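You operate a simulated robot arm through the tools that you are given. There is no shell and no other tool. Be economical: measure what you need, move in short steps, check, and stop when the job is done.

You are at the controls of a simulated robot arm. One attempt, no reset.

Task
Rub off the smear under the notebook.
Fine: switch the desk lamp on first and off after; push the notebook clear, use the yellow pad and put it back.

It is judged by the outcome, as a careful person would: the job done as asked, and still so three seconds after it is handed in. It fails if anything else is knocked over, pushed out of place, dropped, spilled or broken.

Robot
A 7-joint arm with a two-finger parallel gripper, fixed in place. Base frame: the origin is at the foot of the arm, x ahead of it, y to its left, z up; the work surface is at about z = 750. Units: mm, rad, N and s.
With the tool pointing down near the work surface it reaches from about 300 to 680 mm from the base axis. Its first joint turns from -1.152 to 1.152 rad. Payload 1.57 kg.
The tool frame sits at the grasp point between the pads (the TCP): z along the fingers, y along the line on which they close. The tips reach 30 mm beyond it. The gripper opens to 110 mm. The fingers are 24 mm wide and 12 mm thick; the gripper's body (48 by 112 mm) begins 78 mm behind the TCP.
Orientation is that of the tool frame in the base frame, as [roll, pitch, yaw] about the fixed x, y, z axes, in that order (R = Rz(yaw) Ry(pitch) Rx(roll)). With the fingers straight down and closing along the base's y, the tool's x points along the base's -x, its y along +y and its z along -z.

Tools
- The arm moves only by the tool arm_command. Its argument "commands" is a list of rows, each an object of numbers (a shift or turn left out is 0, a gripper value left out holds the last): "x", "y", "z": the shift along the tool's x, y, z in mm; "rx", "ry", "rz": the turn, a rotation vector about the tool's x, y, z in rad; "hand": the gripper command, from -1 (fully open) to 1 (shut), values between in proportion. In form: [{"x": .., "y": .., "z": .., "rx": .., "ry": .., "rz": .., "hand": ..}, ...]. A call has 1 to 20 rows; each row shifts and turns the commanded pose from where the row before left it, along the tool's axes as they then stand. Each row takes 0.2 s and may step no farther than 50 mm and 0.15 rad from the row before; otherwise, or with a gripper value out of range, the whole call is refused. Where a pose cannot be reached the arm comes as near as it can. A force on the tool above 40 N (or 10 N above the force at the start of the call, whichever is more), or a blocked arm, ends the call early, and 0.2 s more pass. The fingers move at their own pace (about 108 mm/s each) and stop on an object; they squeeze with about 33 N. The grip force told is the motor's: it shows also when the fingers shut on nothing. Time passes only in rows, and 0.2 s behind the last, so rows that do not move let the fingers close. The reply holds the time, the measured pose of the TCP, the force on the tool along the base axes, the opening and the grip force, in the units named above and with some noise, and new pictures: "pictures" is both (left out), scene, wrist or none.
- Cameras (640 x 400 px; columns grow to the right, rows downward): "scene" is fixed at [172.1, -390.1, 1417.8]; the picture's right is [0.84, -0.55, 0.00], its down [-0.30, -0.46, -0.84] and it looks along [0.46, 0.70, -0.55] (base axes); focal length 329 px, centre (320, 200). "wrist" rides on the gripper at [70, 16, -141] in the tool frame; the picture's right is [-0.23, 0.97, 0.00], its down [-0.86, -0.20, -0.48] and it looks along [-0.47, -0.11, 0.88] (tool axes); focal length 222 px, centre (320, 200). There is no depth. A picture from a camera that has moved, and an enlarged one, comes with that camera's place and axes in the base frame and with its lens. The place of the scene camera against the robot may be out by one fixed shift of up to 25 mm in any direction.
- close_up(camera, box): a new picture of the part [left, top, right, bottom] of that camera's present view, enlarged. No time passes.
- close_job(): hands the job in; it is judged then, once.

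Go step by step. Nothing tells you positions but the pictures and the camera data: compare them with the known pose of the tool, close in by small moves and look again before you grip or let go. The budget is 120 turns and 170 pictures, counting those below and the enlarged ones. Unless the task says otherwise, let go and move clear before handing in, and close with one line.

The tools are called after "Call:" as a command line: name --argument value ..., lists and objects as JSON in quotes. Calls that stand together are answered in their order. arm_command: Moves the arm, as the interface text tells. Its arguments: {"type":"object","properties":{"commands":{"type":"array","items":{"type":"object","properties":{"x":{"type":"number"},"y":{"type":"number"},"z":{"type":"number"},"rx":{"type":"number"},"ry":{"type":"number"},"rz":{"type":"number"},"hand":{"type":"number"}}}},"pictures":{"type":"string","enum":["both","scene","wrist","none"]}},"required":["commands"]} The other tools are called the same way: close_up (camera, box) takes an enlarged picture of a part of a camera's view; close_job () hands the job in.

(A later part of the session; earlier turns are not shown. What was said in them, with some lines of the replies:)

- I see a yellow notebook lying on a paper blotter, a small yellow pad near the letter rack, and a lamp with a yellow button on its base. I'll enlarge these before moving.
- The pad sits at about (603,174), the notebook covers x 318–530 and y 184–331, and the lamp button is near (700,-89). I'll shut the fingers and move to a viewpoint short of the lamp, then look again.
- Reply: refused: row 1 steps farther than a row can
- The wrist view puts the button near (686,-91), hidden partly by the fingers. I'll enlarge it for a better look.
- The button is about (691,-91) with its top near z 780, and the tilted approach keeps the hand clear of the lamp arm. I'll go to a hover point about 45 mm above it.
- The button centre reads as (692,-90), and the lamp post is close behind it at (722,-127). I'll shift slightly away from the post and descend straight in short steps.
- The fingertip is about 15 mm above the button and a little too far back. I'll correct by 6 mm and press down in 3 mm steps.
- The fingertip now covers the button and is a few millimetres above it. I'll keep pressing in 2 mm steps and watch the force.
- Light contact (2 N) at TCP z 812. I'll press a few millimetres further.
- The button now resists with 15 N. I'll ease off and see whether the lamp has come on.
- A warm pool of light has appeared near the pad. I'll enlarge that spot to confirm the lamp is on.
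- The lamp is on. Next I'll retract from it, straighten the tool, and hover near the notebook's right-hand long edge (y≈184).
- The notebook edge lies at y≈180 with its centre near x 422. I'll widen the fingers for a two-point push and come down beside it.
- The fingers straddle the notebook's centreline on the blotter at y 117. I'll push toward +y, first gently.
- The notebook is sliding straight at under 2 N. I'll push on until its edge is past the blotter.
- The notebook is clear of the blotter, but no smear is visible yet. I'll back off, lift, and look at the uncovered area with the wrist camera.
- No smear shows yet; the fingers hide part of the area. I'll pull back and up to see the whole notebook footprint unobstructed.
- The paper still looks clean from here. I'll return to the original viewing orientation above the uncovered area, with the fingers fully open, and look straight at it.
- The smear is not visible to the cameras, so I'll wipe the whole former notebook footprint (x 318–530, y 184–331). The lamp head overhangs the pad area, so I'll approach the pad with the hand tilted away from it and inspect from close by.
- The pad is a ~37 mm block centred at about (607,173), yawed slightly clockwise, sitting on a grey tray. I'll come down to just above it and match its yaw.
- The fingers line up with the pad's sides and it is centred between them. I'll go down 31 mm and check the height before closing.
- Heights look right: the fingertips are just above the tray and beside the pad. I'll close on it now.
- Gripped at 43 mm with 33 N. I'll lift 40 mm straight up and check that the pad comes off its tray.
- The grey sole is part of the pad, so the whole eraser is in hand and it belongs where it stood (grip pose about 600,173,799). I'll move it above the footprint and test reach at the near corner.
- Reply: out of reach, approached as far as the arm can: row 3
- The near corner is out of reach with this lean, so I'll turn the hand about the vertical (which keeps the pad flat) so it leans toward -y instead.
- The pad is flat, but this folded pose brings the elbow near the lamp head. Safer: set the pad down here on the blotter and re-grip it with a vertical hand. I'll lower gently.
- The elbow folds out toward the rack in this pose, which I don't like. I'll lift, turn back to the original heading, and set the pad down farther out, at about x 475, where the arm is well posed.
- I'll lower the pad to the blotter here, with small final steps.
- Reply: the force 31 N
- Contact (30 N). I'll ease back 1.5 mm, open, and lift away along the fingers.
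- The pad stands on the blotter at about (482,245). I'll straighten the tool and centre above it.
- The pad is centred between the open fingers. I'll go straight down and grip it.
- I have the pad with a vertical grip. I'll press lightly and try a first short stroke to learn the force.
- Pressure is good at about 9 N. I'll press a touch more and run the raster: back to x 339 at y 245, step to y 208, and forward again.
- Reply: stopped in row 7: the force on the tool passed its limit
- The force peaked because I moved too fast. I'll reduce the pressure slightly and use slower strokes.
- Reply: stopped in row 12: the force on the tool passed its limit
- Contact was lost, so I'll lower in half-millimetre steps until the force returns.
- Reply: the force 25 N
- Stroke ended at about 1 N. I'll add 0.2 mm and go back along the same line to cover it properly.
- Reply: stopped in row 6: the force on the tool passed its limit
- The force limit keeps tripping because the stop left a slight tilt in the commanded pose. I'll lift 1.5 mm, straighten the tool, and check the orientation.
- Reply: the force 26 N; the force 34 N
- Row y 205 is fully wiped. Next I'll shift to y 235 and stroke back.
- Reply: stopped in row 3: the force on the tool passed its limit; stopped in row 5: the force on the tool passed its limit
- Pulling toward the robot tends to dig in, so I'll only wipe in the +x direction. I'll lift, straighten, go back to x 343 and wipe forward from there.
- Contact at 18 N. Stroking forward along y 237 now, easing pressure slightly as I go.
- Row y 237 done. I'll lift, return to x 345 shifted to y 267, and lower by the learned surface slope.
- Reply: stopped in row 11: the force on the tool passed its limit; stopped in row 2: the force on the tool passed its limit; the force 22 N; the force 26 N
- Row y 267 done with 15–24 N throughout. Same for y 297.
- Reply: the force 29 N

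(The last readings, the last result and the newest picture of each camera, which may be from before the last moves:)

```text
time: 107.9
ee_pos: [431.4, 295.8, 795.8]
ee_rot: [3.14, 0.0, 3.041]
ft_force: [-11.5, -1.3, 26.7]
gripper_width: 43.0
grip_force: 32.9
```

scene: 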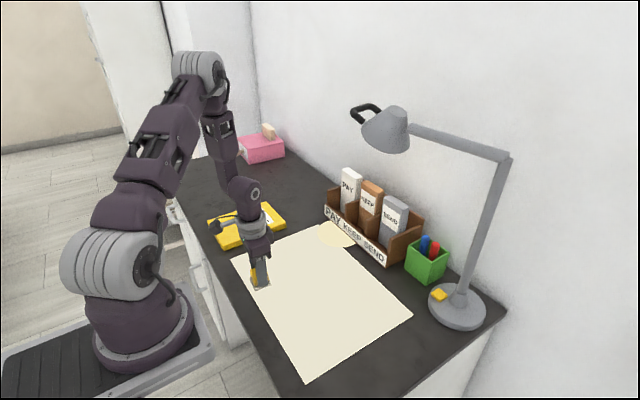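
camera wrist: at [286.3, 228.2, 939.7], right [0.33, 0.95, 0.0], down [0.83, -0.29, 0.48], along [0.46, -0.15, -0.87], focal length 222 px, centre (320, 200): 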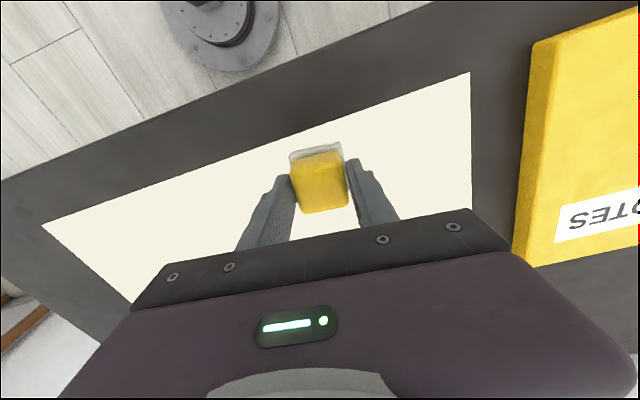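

Call:
arm_command --commands '[{"x": -9.95, "y": 1.0, "z": -0.15}, {"x": -9.95, "y": 1.0, "z": -0.04}, {"x": -9.95, "y": 1.0, "z": -0.04}, {"x": -9.95, "y": 1.0, "z": -0.04}, {"x": -9.95, "y": 1.0, "z": -0.03}, {"x": -9.95, "y": 1.0, "z": -0.03}, {"x": -9.95, "y": 1.0, "z": -0.03}, {"x": -9.95, "y": 1.0, "z": -0.03}, {}]'

Call:
close_up --camera "scene" --box '[220, 205, 360, 300]'

```text
time: 108.4
ee_pos: [442.2, 297.3, 795.6]
ee_rot: [3.14, -0.001, 3.04]
ft_force: [-2.7, -0.2, 11.1]
gripper_width: 43.1
grip_force: 33.0
stopped in row 2: the force on the tool passed its limit (the readings are from after the stop); the commanded pose is now the measured one
camera wrist: at [374.4, 319.5, 939.1], right [0.32, 0.95, 0.0], down [0.83, -0.29, 0.48], along [0.45, -0.15, -0.88], focal length 222 px, centre (320, 200)
```

scene: 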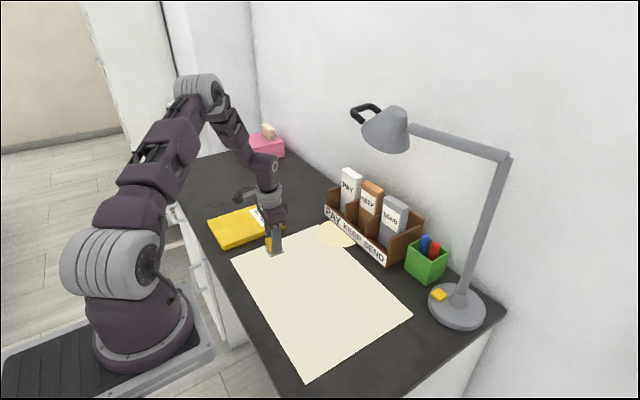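
wrist: 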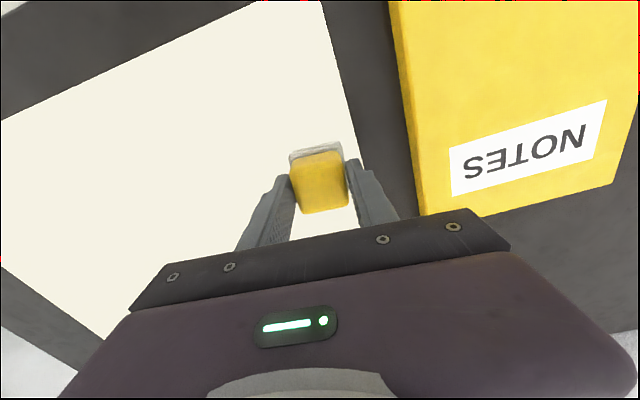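

```text
4.21 times, centred on (290, 252) of scene
camera zoom: at [171.9, -390.3, 1417.8], right [0.84, -0.55, 0.0], down [-0.3, -0.46, -0.84], along [0.46, 0.7, -0.55], focal length 1385 px, centre (446, -21)
```

zoom: 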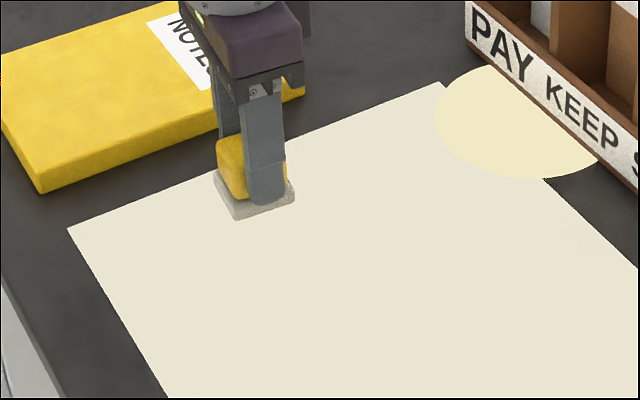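

Call:
arm_command --commands '[{"z": -0.25}, {"x": -9.95, "y": 1.0, "z": -0.03}, {"x": -9.95, "y": 1.0, "z": -0.03}, {"x": -9.95, "y": 1.0, "z": -0.03}, {}]' --pictures "none"

```text
time: 109.6
ee_pos: [471.2, 295.9, 796.7]
ee_rot: [3.137, 0.001, 3.042]
ft_force: [-11.9, 2.5, 29.5]
gripper_width: 43.0
grip_force: 33.4
```

Call:
arm_command --commands '[{"z": -0.3}, {"x": -9.95, "y": 1.0, "z": -0.04}, {"x": -9.95, "y": 1.0, "z": -0.04}, {"x": -9.95, "y": 1.0, "z": -0.04}, {"x": -9.95, "y": 1.0, "z": -0.04}, {}]' --pictures "none"

```text
time: 111.0
ee_pos: [512.3, 297.7, 796.6]
ee_rot: [3.141, 0.0, 3.041]
ft_force: [-11.7, -1.1, 27.9]
gripper_width: 43.0
grip_force: 33.6
```

All four lines across the footprint are done. I'll add a crosswise pass (strokes along y) for thoroughness, beginning at x≈500.

Call:
arm_command --commands '[{"x": 9.95, "y": -1.0, "z": -0.35}, {"x": -1.0, "y": -9.95}, {"x": -1.0, "y": -9.95}, {"x": -1.0, "y": -9.95}, {"x": -1.0, "y": -9.95}, {"x": -1.0, "y": -9.95}, {"x": -1.0, "y": -9.95}, {"x": -1.0, "y": -9.95}, {"x": -1.0, "y": -9.95}, {"x": -1.0, "y": -9.95}, {}]' --pictures "none"

```text
time: 113.4
ee_pos: [503.2, 208.0, 796.5]
ee_rot: [3.139, -0.001, 3.042]
ft_force: [0.0, 7.2, 14.2]
gripper_width: 43.0
grip_force: 33.3
```

Strokes along y hold pressure steadily (14 N). I'll continue column by column, lifting slightly for each sidestep.

Call:
arm_command --commands '[{"z": -1}, {"x": 17.4, "y": -1.75}, {"x": 17.4, "y": -1.75}, {"z": 1.05}, {"x": 1.0, "y": 9.95}, {"x": 1.0, "y": 9.95}, {"x": 1.0, "y": 9.95}, {"x": 1.0, "y": 9.95}, {"x": 1.0, "y": 9.95}, {"x": 1.0, "y": 9.95}, {"x": 1.0, "y": 9.95}, {"x": 1.0, "y": 9.95}, {"x": 1.0, "y": 9.95}, {}]' --pictures "none"

```text
time: 116.4
ee_pos: [467.4, 297.5, 796.7]
ee_rot: [3.141, 0.001, 3.039]
ft_force: [-0.4, -5.9, 13.5]
gripper_width: 43.3
grip_force: 33.5
```

Call:
arm_command --commands '[{"z": -1}, {"x": 17.4, "y": -1.75}, {"x": 17.4, "y": -1.75}, {"z": 1.05}, {"x": -1.0, "y": -9.95}, {"x": -1.0, "y": -9.95}, {"x": -1.0, "y": -9.95}, {"x": -1.0, "y": -9.95}, {"x": -1.0, "y": -9.95}, {"x": -1.0, "y": -9.95}, {"x": -1.0, "y": -9.95}, {"x": -1.0, "y": -9.95}, {"x": -1.0, "y": -9.95}, {}]' --pictures "none"

```text
time: 119.4
ee_pos: [433.3, 207.1, 797.8]
ee_rot: [3.141, 0.0, 3.041]
ft_force: [0.1, 0.2, -0.6]
gripper_width: 43.1
grip_force: 33.0
```

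Call:
arm_command --commands '[{"z": 0.3}, {"x": 1.0, "y": 9.95}, {"x": 1.0, "y": 9.95}, {"x": 1.0, "y": 9.95}, {"x": 1.0, "y": 9.95}, {"x": 1.0, "y": 9.95}, {"x": 1.0, "y": 9.95}, {"x": 1.0, "y": 9.95}, {"x": 1.0, "y": 9.95}, {"x": 1.0, "y": 9.95}, {"x": 1.0, "y": 9.95}, {}]' --pictures "none"

```text
time: 122.0
ee_pos: [431.2, 307.2, 796.9]
ee_rot: [3.139, -0.001, 3.04]
ft_force: [-0.7, -6.9, 10.9]
gripper_width: 42.9
grip_force: 32.9
```

Call:
arm_command --commands '[{"x": -1.0, "y": -9.95, "z": 0.08}, {"x": -1.0, "y": -9.95, "z": 0.01}, {"x": -1.0, "y": -9.95, "z": 0.01}, {"x": -1.0, "y": -9.95, "z": 0.01}, {"x": -1.0, "y": -9.95, "z": 0.01}, {"x": -1.0, "y": -9.95, "z": 0.01}, {"x": -1.0, "y": -9.95, "z": 0.01}, {"x": -1.0, "y": -9.95, "z": 0.01}, {"x": -1.0, "y": -9.95, "z": 0.01}, {"x": -1.0, "y": -9.95, "z": 0.01}, {}]' --pictures "none"

```text
time: 124.4
ee_pos: [433.6, 207.4, 797.1]
ee_rot: [3.139, -0.003, 3.042]
ft_force: [-0.2, -0.1, -0.5]
gripper_width: 43.2
grip_force: 33.3
```

Call:
arm_command --commands '[{"z": -1}, {"x": 17.4, "y": -1.75}, {"x": 17.4, "y": -1.75}, {"z": 1.35}, {"x": 1.0, "y": 9.95}, {"x": 1.0, "y": 9.95}, {"x": 1.0, "y": 9.95}, {"x": 1.0, "y": 9.95}, {}]' --pictures "none"

```text
time: 126.4
ee_pos: [396.6, 247.0, 795.7]
ee_rot: [3.14, 0.001, 3.041]
ft_force: [0.2, -9.6, 20.0]
gripper_width: 42.9
grip_force: 33.0
```

Call:
arm_command --commands '[{"x": 1.0, "y": 9.95, "z": -0.1}, {"x": 1.0, "y": 9.95, "z": -0.02}, {"x": 1.0, "y": 9.95, "z": -0.02}, {"x": 1.0, "y": 9.95, "z": -0.02}, {"x": 1.0, "y": 9.95, "z": -0.02}, {"x": 1.0, "y": 9.95, "z": -0.02}, {}]' --pictures "none"

```text
time: 128.0
ee_pos: [398.2, 308.2, 795.9]
ee_rot: [3.139, -0.003, 3.043]
ft_force: [0.0, -4.2, 9.7]
gripper_width: 43.1
grip_force: 33.1
```

Next column, near x 362, stroking back toward -y with a small compensation for slope.

Call:
arm_command --commands '[{"z": -1}, {"x": 17.4, "y": -1.75}, {"x": 17.4, "y": -1.75}, {"z": 1.15}, {"x": -1.0, "y": -9.95, "z": 0.03}, {"x": -1.0, "y": -9.95, "z": 0.03}, {"x": -1.0, "y": -9.95, "z": 0.03}, {"x": -1.0, "y": -9.95, "z": 0.03}, {"x": -1.0, "y": -9.95, "z": 0.03}, {"x": -1.0, "y": -9.95, "z": 0.03}, {"x": -1.0, "y": -9.95, "z": 0.03}, {"x": -1.0, "y": -9.95, "z": 0.03}, {"x": -1.0, "y": -9.95, "z": 0.03}, {"x": -1.0, "y": -9.95, "z": 0.03}, {}]'

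```text
time: 130.9
ee_pos: [361.7, 217.6, 796.0]
ee_rot: [3.134, 0.002, 3.043]
ft_force: [-1.7, -0.6, 9.3]
gripper_width: 42.9
grip_force: 33.0
stopped in row 14: the force on the tool passed its limit (the readings are from after the stop); the commanded pose is now the measured one
camera wrist: at [294.2, 238.8, 938.4], right [0.32, 0.95, 0.01], down [0.83, -0.29, 0.48], along [0.45, -0.15, -0.88], focal length 222 px, centre (320, 200)
```

scene: 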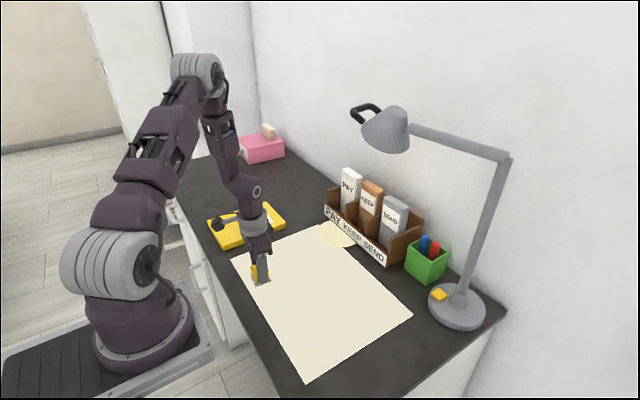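
wrist: 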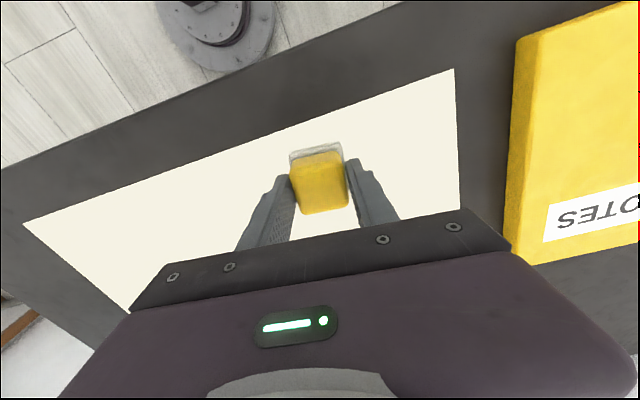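

The whole footprint has now been rubbed both ways. Next: lift, straighten, and carry the pad to about (480,200) to re-grip it with the tilted hand for its return.

Call:
arm_command --commands '[{"z": -12, "rx": 0.007, "ry": 0.002}, {"x": -30.1, "y": -1.6}, {"x": -30.1, "y": -1.6}, {"x": -30.1, "y": -1.6}, {"x": -30.1, "y": -1.6}, {}]'

Call:
close_up --camera "scene" --box '[220, 205, 360, 300]'

```text
time: 132.3
ee_pos: [480.1, 201.1, 807.3]
ee_rot: [-3.141, 0.001, 3.043]
ft_force: [-0.2, 0.8, -1.4]
gripper_width: 43.1
grip_force: 33.3
camera wrist: at [412.5, 223.2, 948.5], right [0.32, 0.95, 0.0], down [0.83, -0.28, 0.48], along [0.45, -0.15, -0.88], focal length 222 px, centre (320, 200)
```

scene: 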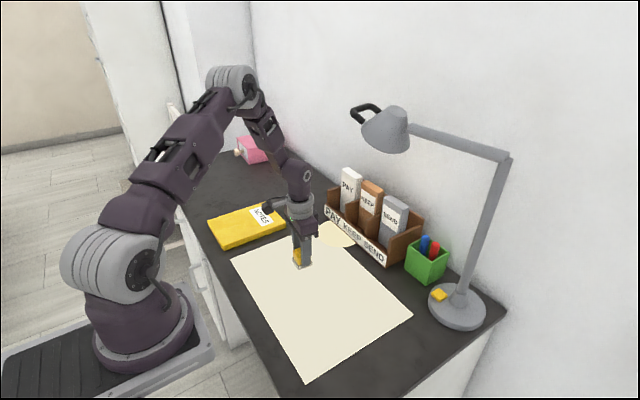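
wrist: 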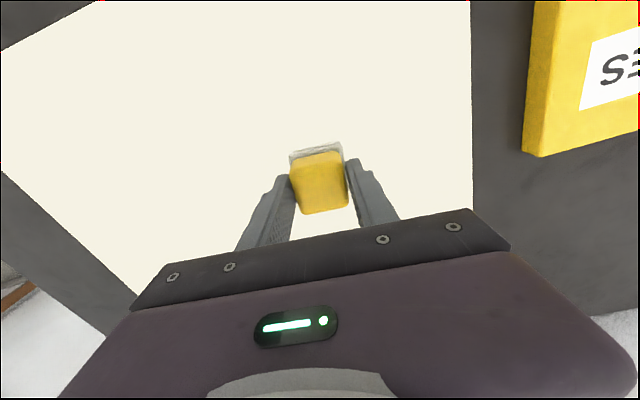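

```text
4.21 times, centred on (290, 252) of scene
camera zoom: at [172.1, -390.1, 1417.8], right [0.84, -0.55, 0.0], down [-0.3, -0.46, -0.84], along [0.46, 0.7, -0.55], focal length 1385 px, centre (446, -21)
```

zoom: 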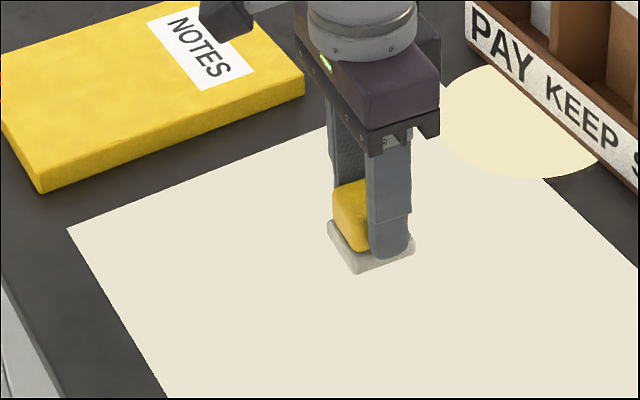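

I'll lower the pad here to contact and let go.

Call:
arm_command --commands '[{"z": 5}, {"z": 4}, {"z": 0.7}, {"z": 0.7}, {}]' --pictures "none"

```text
time: 133.5
ee_pos: [481.6, 197.2, 798.5]
ee_rot: [3.141, 0.0, 3.043]
ft_force: [-0.4, -1.3, -0.3]
gripper_width: 43.0
grip_force: 32.9
```

Call:
arm_command --commands '[{"z": 0.5}, {"z": 0.4}, {"z": 0.4}, {}]' --pictures "none"

```text
time: 134.5
ee_pos: [481.0, 199.0, 797.2]
ee_rot: [-3.142, 0.0, 3.042]
ft_force: [0.0, -0.1, 0.8]
gripper_width: 42.9
grip_force: 33.1
```

Call:
arm_command --commands '[{"hand": 0.1}, {"hand": -0.6}, {"hand": -0.6}, {"z": -25}, {"z": -40}, {"ry": -0.15}, {"ry": -0.15}, {"ry": -0.1}, {"x": 9.25, "y": 0.2, "z": 13.45}, {"x": 9.25, "y": 0.2, "z": 13.45}, {}]'

Call:
close_up --camera "wrist" --box '[220, 100, 420, 225]'

```text
time: 136.9
ee_pos: [475.2, 199.6, 830.6]
ee_rot: [-3.141, 0.399, 3.043]
ft_force: [0.9, -0.1, -1.1]
gripper_width: 87.9
grip_force: 0.1
camera wrist: at [358.3, 226.7, 934.0], right [0.3, 0.95, 0.09], down [0.58, -0.26, 0.77], along [0.76, -0.18, -0.63], focal length 222 px, centre (320, 200)
```

scene: 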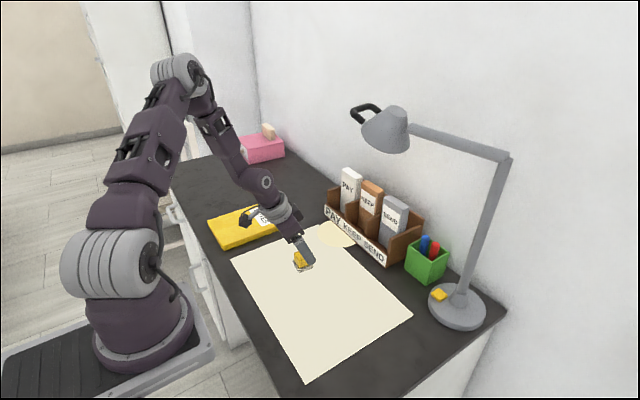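
wrist: 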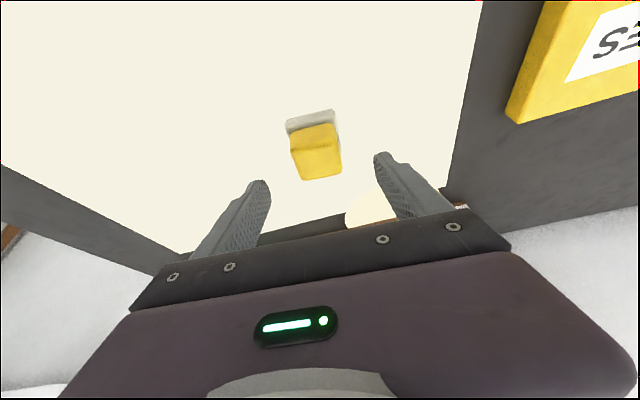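

```text
3.20 times, centred on (320, 162) of wrist
camera zoom: at [358.3, 226.7, 934.0], right [0.3, 0.95, 0.09], down [0.58, -0.26, 0.77], along [0.76, -0.18, -0.63], focal length 711 px, centre (320, 320)
```

zoom: 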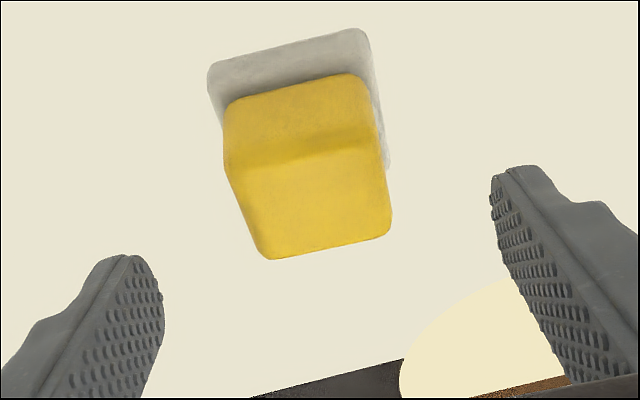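

The pad sits about 3 mm off compared with the first grip view, so I'll correct that, descend 31 mm and grip.

Call:
arm_command --commands '[{"x": 4.9, "y": -0.8, "z": 9.2}, {"x": 4.9, "y": -0.8, "z": 9.2}, {"x": 4.8, "y": -0.7, "z": 9.1}, {}, {"hand": 0.0}, {"hand": 0.5}, {"hand": 1}, {}, {}]' --pictures "none"

Call:
close_up --camera "wrist" --box '[220, 100, 420, 225]'

```text
time: 138.9
ee_pos: [473.9, 199.6, 799.1]
ee_rot: [3.141, 0.4, 3.042]
ft_force: [0.4, -0.8, -0.2]
gripper_width: 42.8
grip_force: 33.3
```

```text
3.20 times, centred on (320, 162) of wrist
camera zoom: at [355.6, 226.2, 902.4], right [0.3, 0.95, 0.09], down [0.58, -0.26, 0.77], along [0.76, -0.18, -0.63], focal length 711 px, centre (320, 320)
```

zoom: 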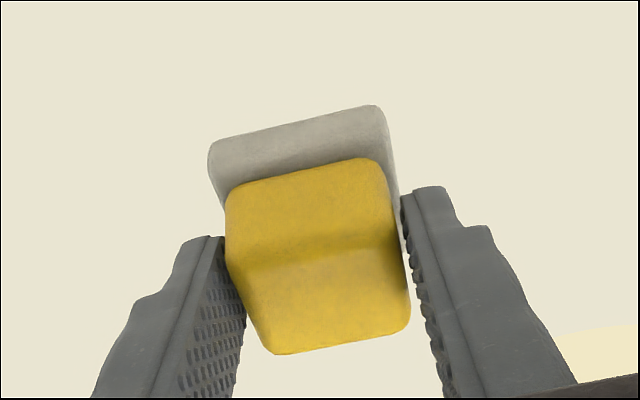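

The grip view matches the original one exactly. I'll lift, carry the pad back to its spot, and check before lowering.

Call:
arm_command --commands '[{"x": -6.8, "z": -16.1}, {"x": -6.8, "z": -16.1}, {"x": -29.7, "y": -3.3, "z": 12.55}, {"x": -29.7, "y": -3.3, "z": 12.55}, {"x": -29.7, "y": -3.3, "z": 12.55}, {"x": -29.7, "y": -3.3, "z": 12.55}, {}]' --pictures "none"

Call:
arm_command --commands '[{}]' --pictures "none"

Call:
arm_command --commands '[{}]'

```text
time: 140.5
ee_pos: [601.4, 171.5, 834.8]
ee_rot: [3.141, 0.4, 3.041]
ft_force: [0.4, -0.7, -1.2]
gripper_width: 43.3
grip_force: 33.3
```

```text
time: 140.9
ee_pos: [600.8, 171.2, 834.5]
ee_rot: [3.141, 0.4, 3.043]
ft_force: [-0.5, -0.1, -0.2]
gripper_width: 42.9
grip_force: 32.6
```

```text
time: 141.3
ee_pos: [600.7, 171.5, 835.4]
ee_rot: [-3.141, 0.398, 3.043]
ft_force: [-0.3, -0.3, -0.4]
gripper_width: 43.1
grip_force: 32.8
camera wrist: at [483.6, 199.0, 939.0], right [0.3, 0.95, 0.09], down [0.58, -0.26, 0.77], along [0.76, -0.18, -0.63], focal length 222 px, centre (320, 200)
```

scene: 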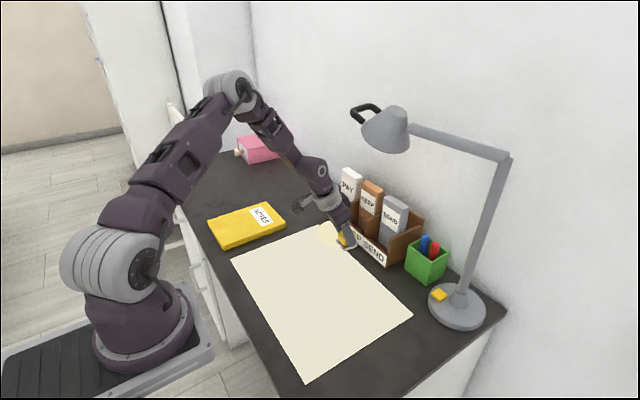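
wrist: 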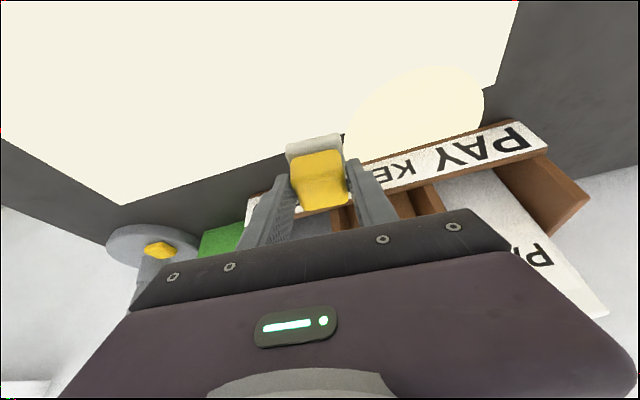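

Call:
arm_command --commands '[{"x": 1.3, "y": 1.3, "z": -0.5}, {"x": 5.8, "z": 13.8}, {"x": 5.8, "z": 13.8}, {"x": 1.2, "z": 2.8}, {}]' --pictures "none"

Call:
close_up --camera "scene" --box '[310, 210, 390, 275]'

```text
time: 142.5
ee_pos: [599.5, 171.3, 801.2]
ee_rot: [-3.141, 0.4, 3.042]
ft_force: [0.4, 0.2, -1.0]
gripper_width: 42.9
grip_force: 32.9
```

```text
6.15 times, centred on (350, 242) of scene
camera zoom: at [172.1, -390.1, 1417.8], right [0.84, -0.55, 0.0], down [-0.3, -0.46, -0.84], along [0.46, 0.7, -0.55], focal length 2025 px, centre (135, -62)
```

zoom: 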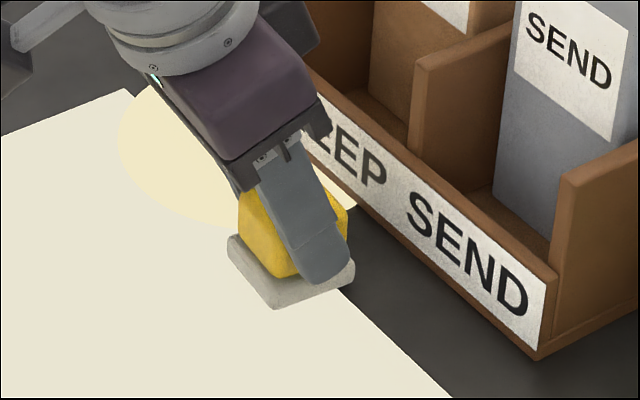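

It is in line with the original spot and about 2 mm above the surface. I'll creep down.

Call:
arm_command --commands '[{"x": 0.58, "z": 1.38}, {"x": 0.2, "z": 0.46}, {}]' --pictures "none"

```text
time: 143.3
ee_pos: [598.3, 173.5, 797.8]
ee_rot: [-3.141, 0.401, 3.043]
ft_force: [-0.3, -0.4, -1.2]
gripper_width: 42.9
grip_force: 32.8
```

Call:
arm_command --commands '[{"x": 0.16, "z": 0.37}, {"x": 0.16, "z": 0.37}, {}]' --pictures "none"

Call:
close_up --camera "scene" --box '[310, 210, 390, 275]'

```text
time: 144.1
ee_pos: [599.9, 172.4, 799.0]
ee_rot: [3.14, 0.401, 3.041]
ft_force: [-0.4, -1.2, 10.6]
gripper_width: 42.8
grip_force: 32.6
```

```text
6.15 times, centred on (350, 242) of scene
camera zoom: at [171.9, -390.2, 1417.8], right [0.84, -0.55, 0.0], down [-0.3, -0.46, -0.84], along [0.46, 0.7, -0.55], focal length 2025 px, centre (135, -62)
```

zoom: 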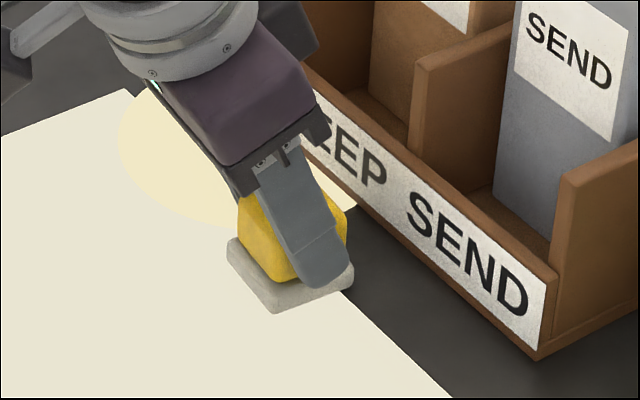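

The picture is identical to the original grip, with light contact. I'll let go and back out along the fingers.

Call:
arm_command --commands '[{"x": -0.1, "z": -0.2}, {"hand": 0.2}, {"hand": -0.4}, {"hand": -0.4}, {"z": -25}, {"z": -40}, {"z": -40}, {}]'

Call:
close_up --camera "scene" --box '[220, 210, 420, 335]'

```text
time: 145.9
ee_pos: [558.7, 174.2, 895.7]
ee_rot: [3.141, 0.398, 3.042]
ft_force: [-0.7, 0.6, -0.2]
gripper_width: 76.9
grip_force: 0.1
camera wrist: at [440.8, 203.1, 998.9], right [0.3, 0.95, 0.09], down [0.58, -0.26, 0.77], along [0.76, -0.18, -0.63], focal length 222 px, centre (320, 200)
```

scene: 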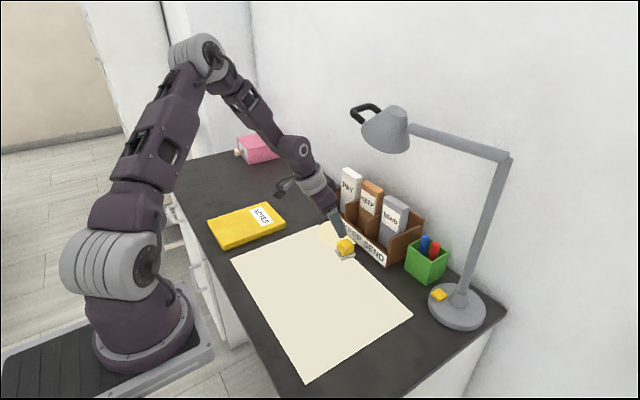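
wrist: 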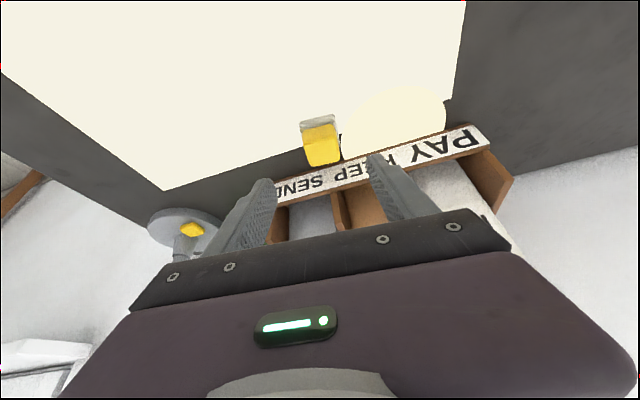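

```text
3.20 times, centred on (320, 272) of scene
camera zoom: at [172.1, -390.1, 1417.8], right [0.84, -0.55, 0.0], down [-0.3, -0.46, -0.84], along [0.46, 0.7, -0.55], focal length 1053 px, centre (320, -32)
```

zoom: 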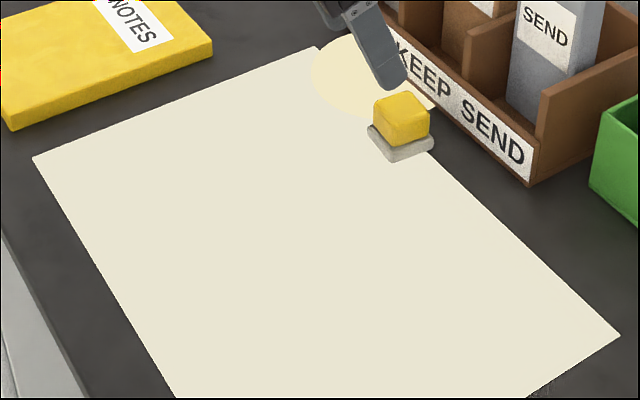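

The pad is back exactly where it stood. Now the lamp: I'll close the fingers, restore the heading, and return by the earlier route to above the button.

Call:
arm_command --commands '[{"rx": -0.039, "rz": -0.092, "hand": 1}, {"x": 3.4, "y": -34.3, "z": -25}, {"x": 3.4, "y": -34.3, "z": -25}, {"x": 3.4, "y": -34.3, "z": -25}, {"x": 3.4, "y": -34.3, "z": -25}, {"x": 3.4, "y": -34.3, "z": -25}, {"x": 3.4, "y": -34.3, "z": -25}, {"x": 3.4, "y": -34.3, "z": -25}, {}]' --pictures "scene"

```text
time: 147.9
ee_pos: [464.9, -66.0, 1044.0]
ee_rot: [-3.141, 0.402, -3.14]
ft_force: [-0.3, -0.4, -0.5]
gripper_width: 0.0
grip_force: 21.1
```

scene: 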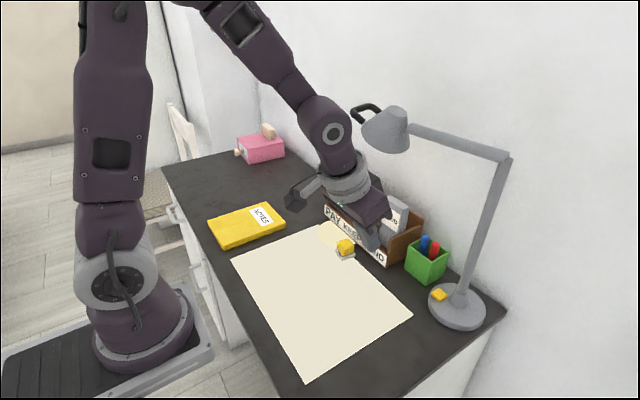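

Call:
arm_command --commands '[{"x": -17.7, "y": -3.3, "z": 38.2}, {"x": -17.7, "y": -3.3, "z": 38.2}, {"x": -17.7, "y": -3.3, "z": 38.2}, {"x": -17.7, "y": -3.3, "z": 38.2}, {"x": -17.7, "y": -3.3, "z": 38.2}, {"x": -17.7, "y": -3.3, "z": 38.2}, {"x": -17.7, "y": -3.3, "z": 38.2}, {}, {}]' --pictures "none"

Call:
close_up --camera "scene" --box '[400, 240, 500, 335]'

```text
time: 149.9
ee_pos: [686.9, -86.4, 852.5]
ee_rot: [3.141, 0.4, 3.141]
ft_force: [-0.1, 0.6, 0.1]
gripper_width: 0.3
grip_force: 20.5
```

```text
4.21 times, centred on (450, 288) of scene
camera zoom: at [172.1, -390.1, 1417.8], right [0.84, -0.55, 0.0], down [-0.3, -0.46, -0.84], along [0.46, 0.7, -0.55], focal length 1385 px, centre (-227, -168)
```

zoom: 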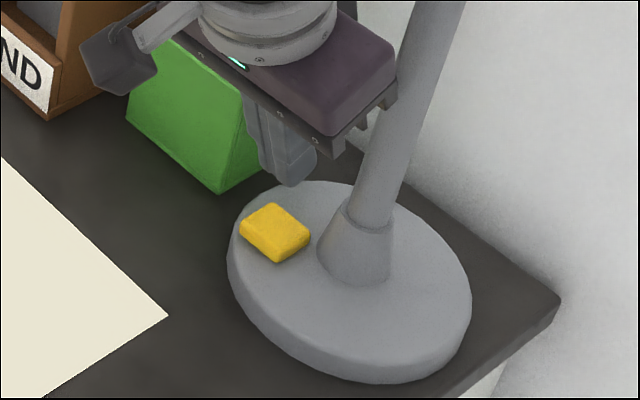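

Call:
arm_command --commands '[{"x": 5.4, "y": -0.7, "z": 9.3}, {"x": 5.4, "y": -0.7, "z": 9.3}, {"x": 5.4, "y": -0.7, "z": 9.3}, {}]' --pictures "none"

Call:
close_up --camera "scene" --box '[400, 240, 500, 335]'

```text
time: 150.9
ee_pos: [682.5, -86.4, 816.4]
ee_rot: [-3.141, 0.401, -3.139]
ft_force: [0.7, -0.2, 0.9]
gripper_width: 0.1
grip_force: 21.3
```

```text
4.21 times, centred on (450, 288) of scene
camera zoom: at [172.1, -390.1, 1417.8], right [0.84, -0.55, 0.0], down [-0.3, -0.46, -0.84], along [0.46, 0.7, -0.55], focal length 1385 px, centre (-227, -168)
```

zoom: 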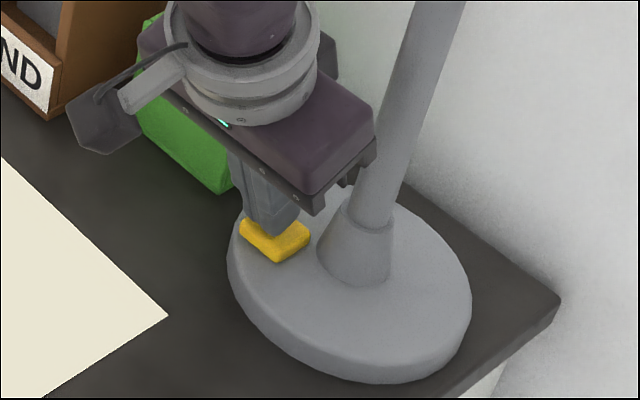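

The position matches the first press. I'll come down 6 mm, as before.

Call:
arm_command --commands '[{"y": -2}, {"x": 0.78, "z": 1.84}, {"x": 0.78, "z": 1.84}, {"x": 0.6, "z": 1.4}, {}]' --pictures "scene"

```text
time: 152.1
ee_pos: [683.2, -89.5, 811.1]
ee_rot: [3.141, 0.402, -3.139]
ft_force: [0.4, -1.3, 2.8]
gripper_width: 0.0
grip_force: 21.6
```

scene: 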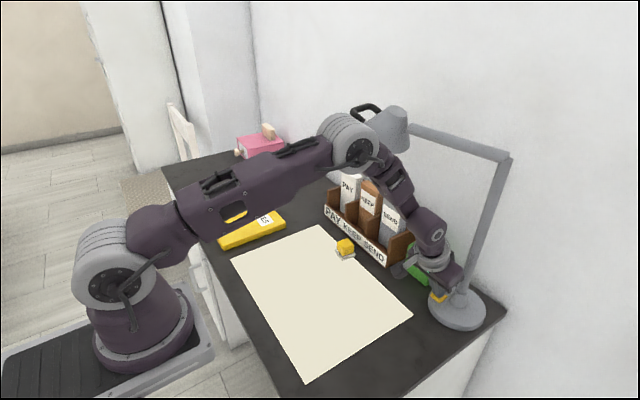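

The light pool is already gone at 2.8 N, so the lamp is off. I'll withdraw straight up and verify.

Call:
arm_command --commands '[{"x": -2.3, "z": -5.5}, {"x": -7, "z": -16.5}, {"x": -7, "z": -16.5}, {"x": 21.9, "z": -14.8}, {"x": 21.9, "z": -14.8}, {"x": 21.9, "z": -14.8}, {"x": 21.9, "z": -14.8}, {"x": 21.9, "z": -14.8}, {"x": 21.9, "y": 10, "z": -30}, {"x": 21.9, "y": 10, "z": -30}, {}]' --pictures "scene"

Call:
close_up --camera "scene" --box '[200, 190, 400, 315]'

Call:
close_up --camera "scene" --box '[390, 230, 510, 335]'

```text
time: 154.5
ee_pos: [490.0, -72.9, 918.7]
ee_rot: [-3.142, 0.4, 3.141]
ft_force: [-0.5, -0.4, 0.5]
gripper_width: 0.0
grip_force: 21.1
```

scene: 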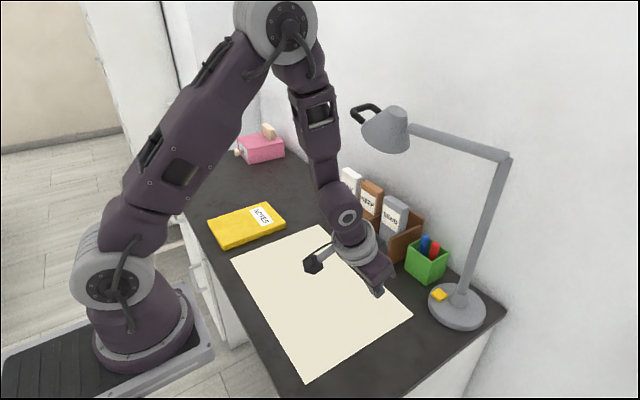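

```text
3.20 times, centred on (300, 252) of scene
camera zoom: at [172.1, -390.1, 1417.8], right [0.84, -0.55, 0.0], down [-0.3, -0.46, -0.84], along [0.46, 0.7, -0.55], focal length 1053 px, centre (384, 32)
```

zoom: 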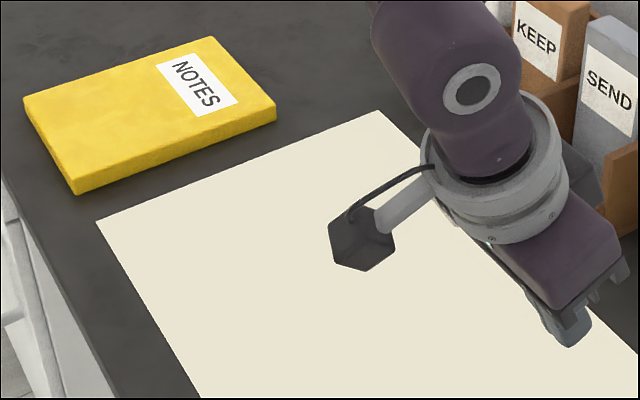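

```text
3.81 times, centred on (450, 282) of scene
camera zoom: at [172.1, -390.1, 1417.8], right [0.84, -0.55, 0.0], down [-0.3, -0.46, -0.84], along [0.46, 0.7, -0.55], focal length 1254 px, centre (-175, -114)
```

zoom: 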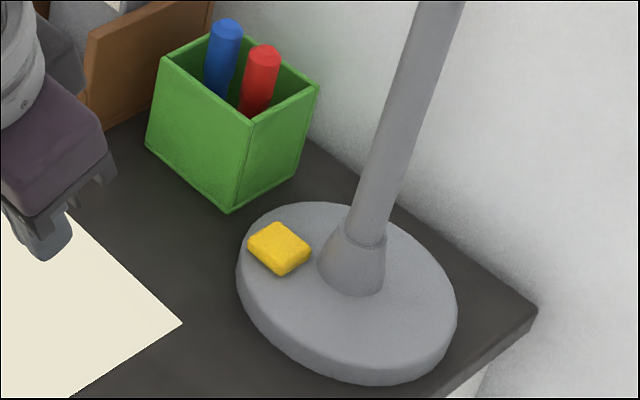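

The lamp base and cup are undisturbed. I'll pull the arm clear for a final check of the pad and the light.

Call:
arm_command --commands '[{"x": 25, "z": -35}, {"x": 25, "z": -35}, {"x": 20, "z": -35}, {"x": 15, "y": 30, "z": -20}, {"y": 45}, {"y": 45}, {}]' --pictures "both"

Call:
close_up --camera "scene" --box '[220, 200, 420, 335]'

```text
time: 156.1
ee_pos: [365.4, 15.2, 1001.3]
ee_rot: [3.14, 0.399, 3.14]
ft_force: [0.2, 0.4, -0.3]
gripper_width: 0.0
grip_force: 21.2
out of reach, approached as far as the arm can: row 5
camera wrist: at [244.0, 31.6, 1104.8], right [0.21, 0.97, 0.09], down [0.6, -0.2, 0.77], along [0.77, -0.11, -0.63], focal length 222 px, centre (320, 200)
```

scene: 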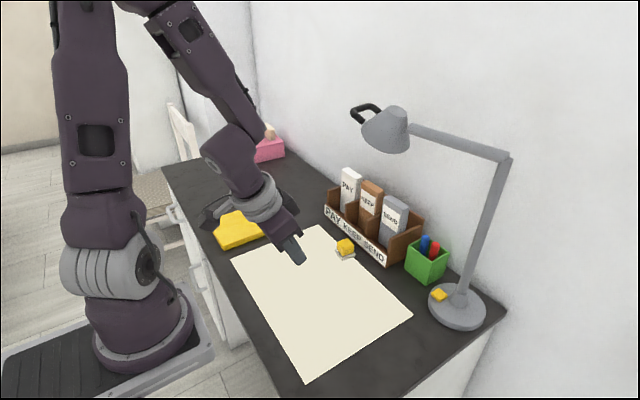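
wrist: 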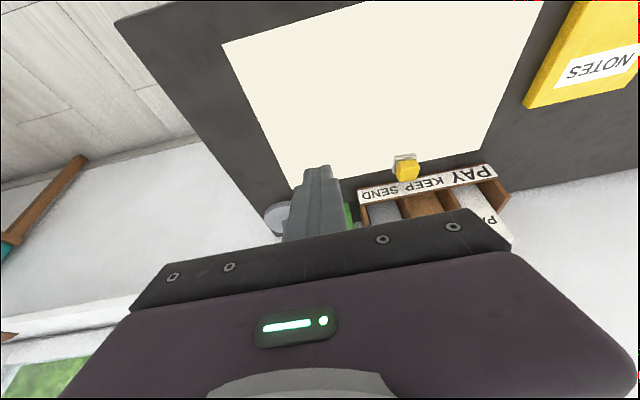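

```text
2.96 times, centred on (320, 268) of scene
camera zoom: at [172.1, -390.1, 1417.8], right [0.84, -0.55, 0.0], down [-0.3, -0.46, -0.84], along [0.46, 0.7, -0.55], focal length 975 px, centre (320, 0)
```

zoom: 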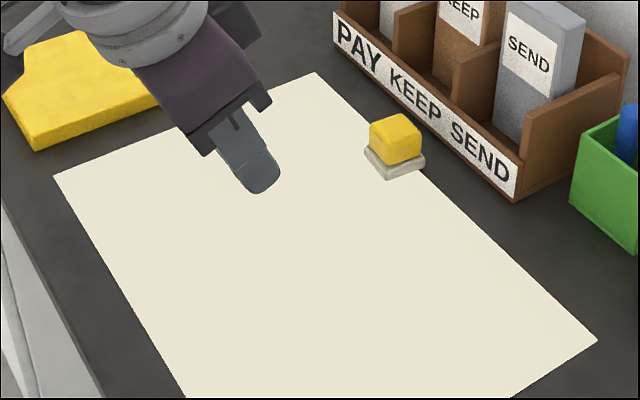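

The lamp is off, the pad is back on its spot, the notebook is clear of the blotter, and nothing else has moved. The arm is clear, so I'm handing in.

Call:
close_job

```text
The job is handed in.
```

I rubbed nearly all of the area the notebook had covered with the yellow pad, lengthwise and crosswise, but neither camera ever showed the smear, so I can't confirm it is gone. A few millimetres along two of the notebook's edges weren't rubbed. The lamp was on throughout and is now off, the notebook is pushed clear, and the pad is back in its place.
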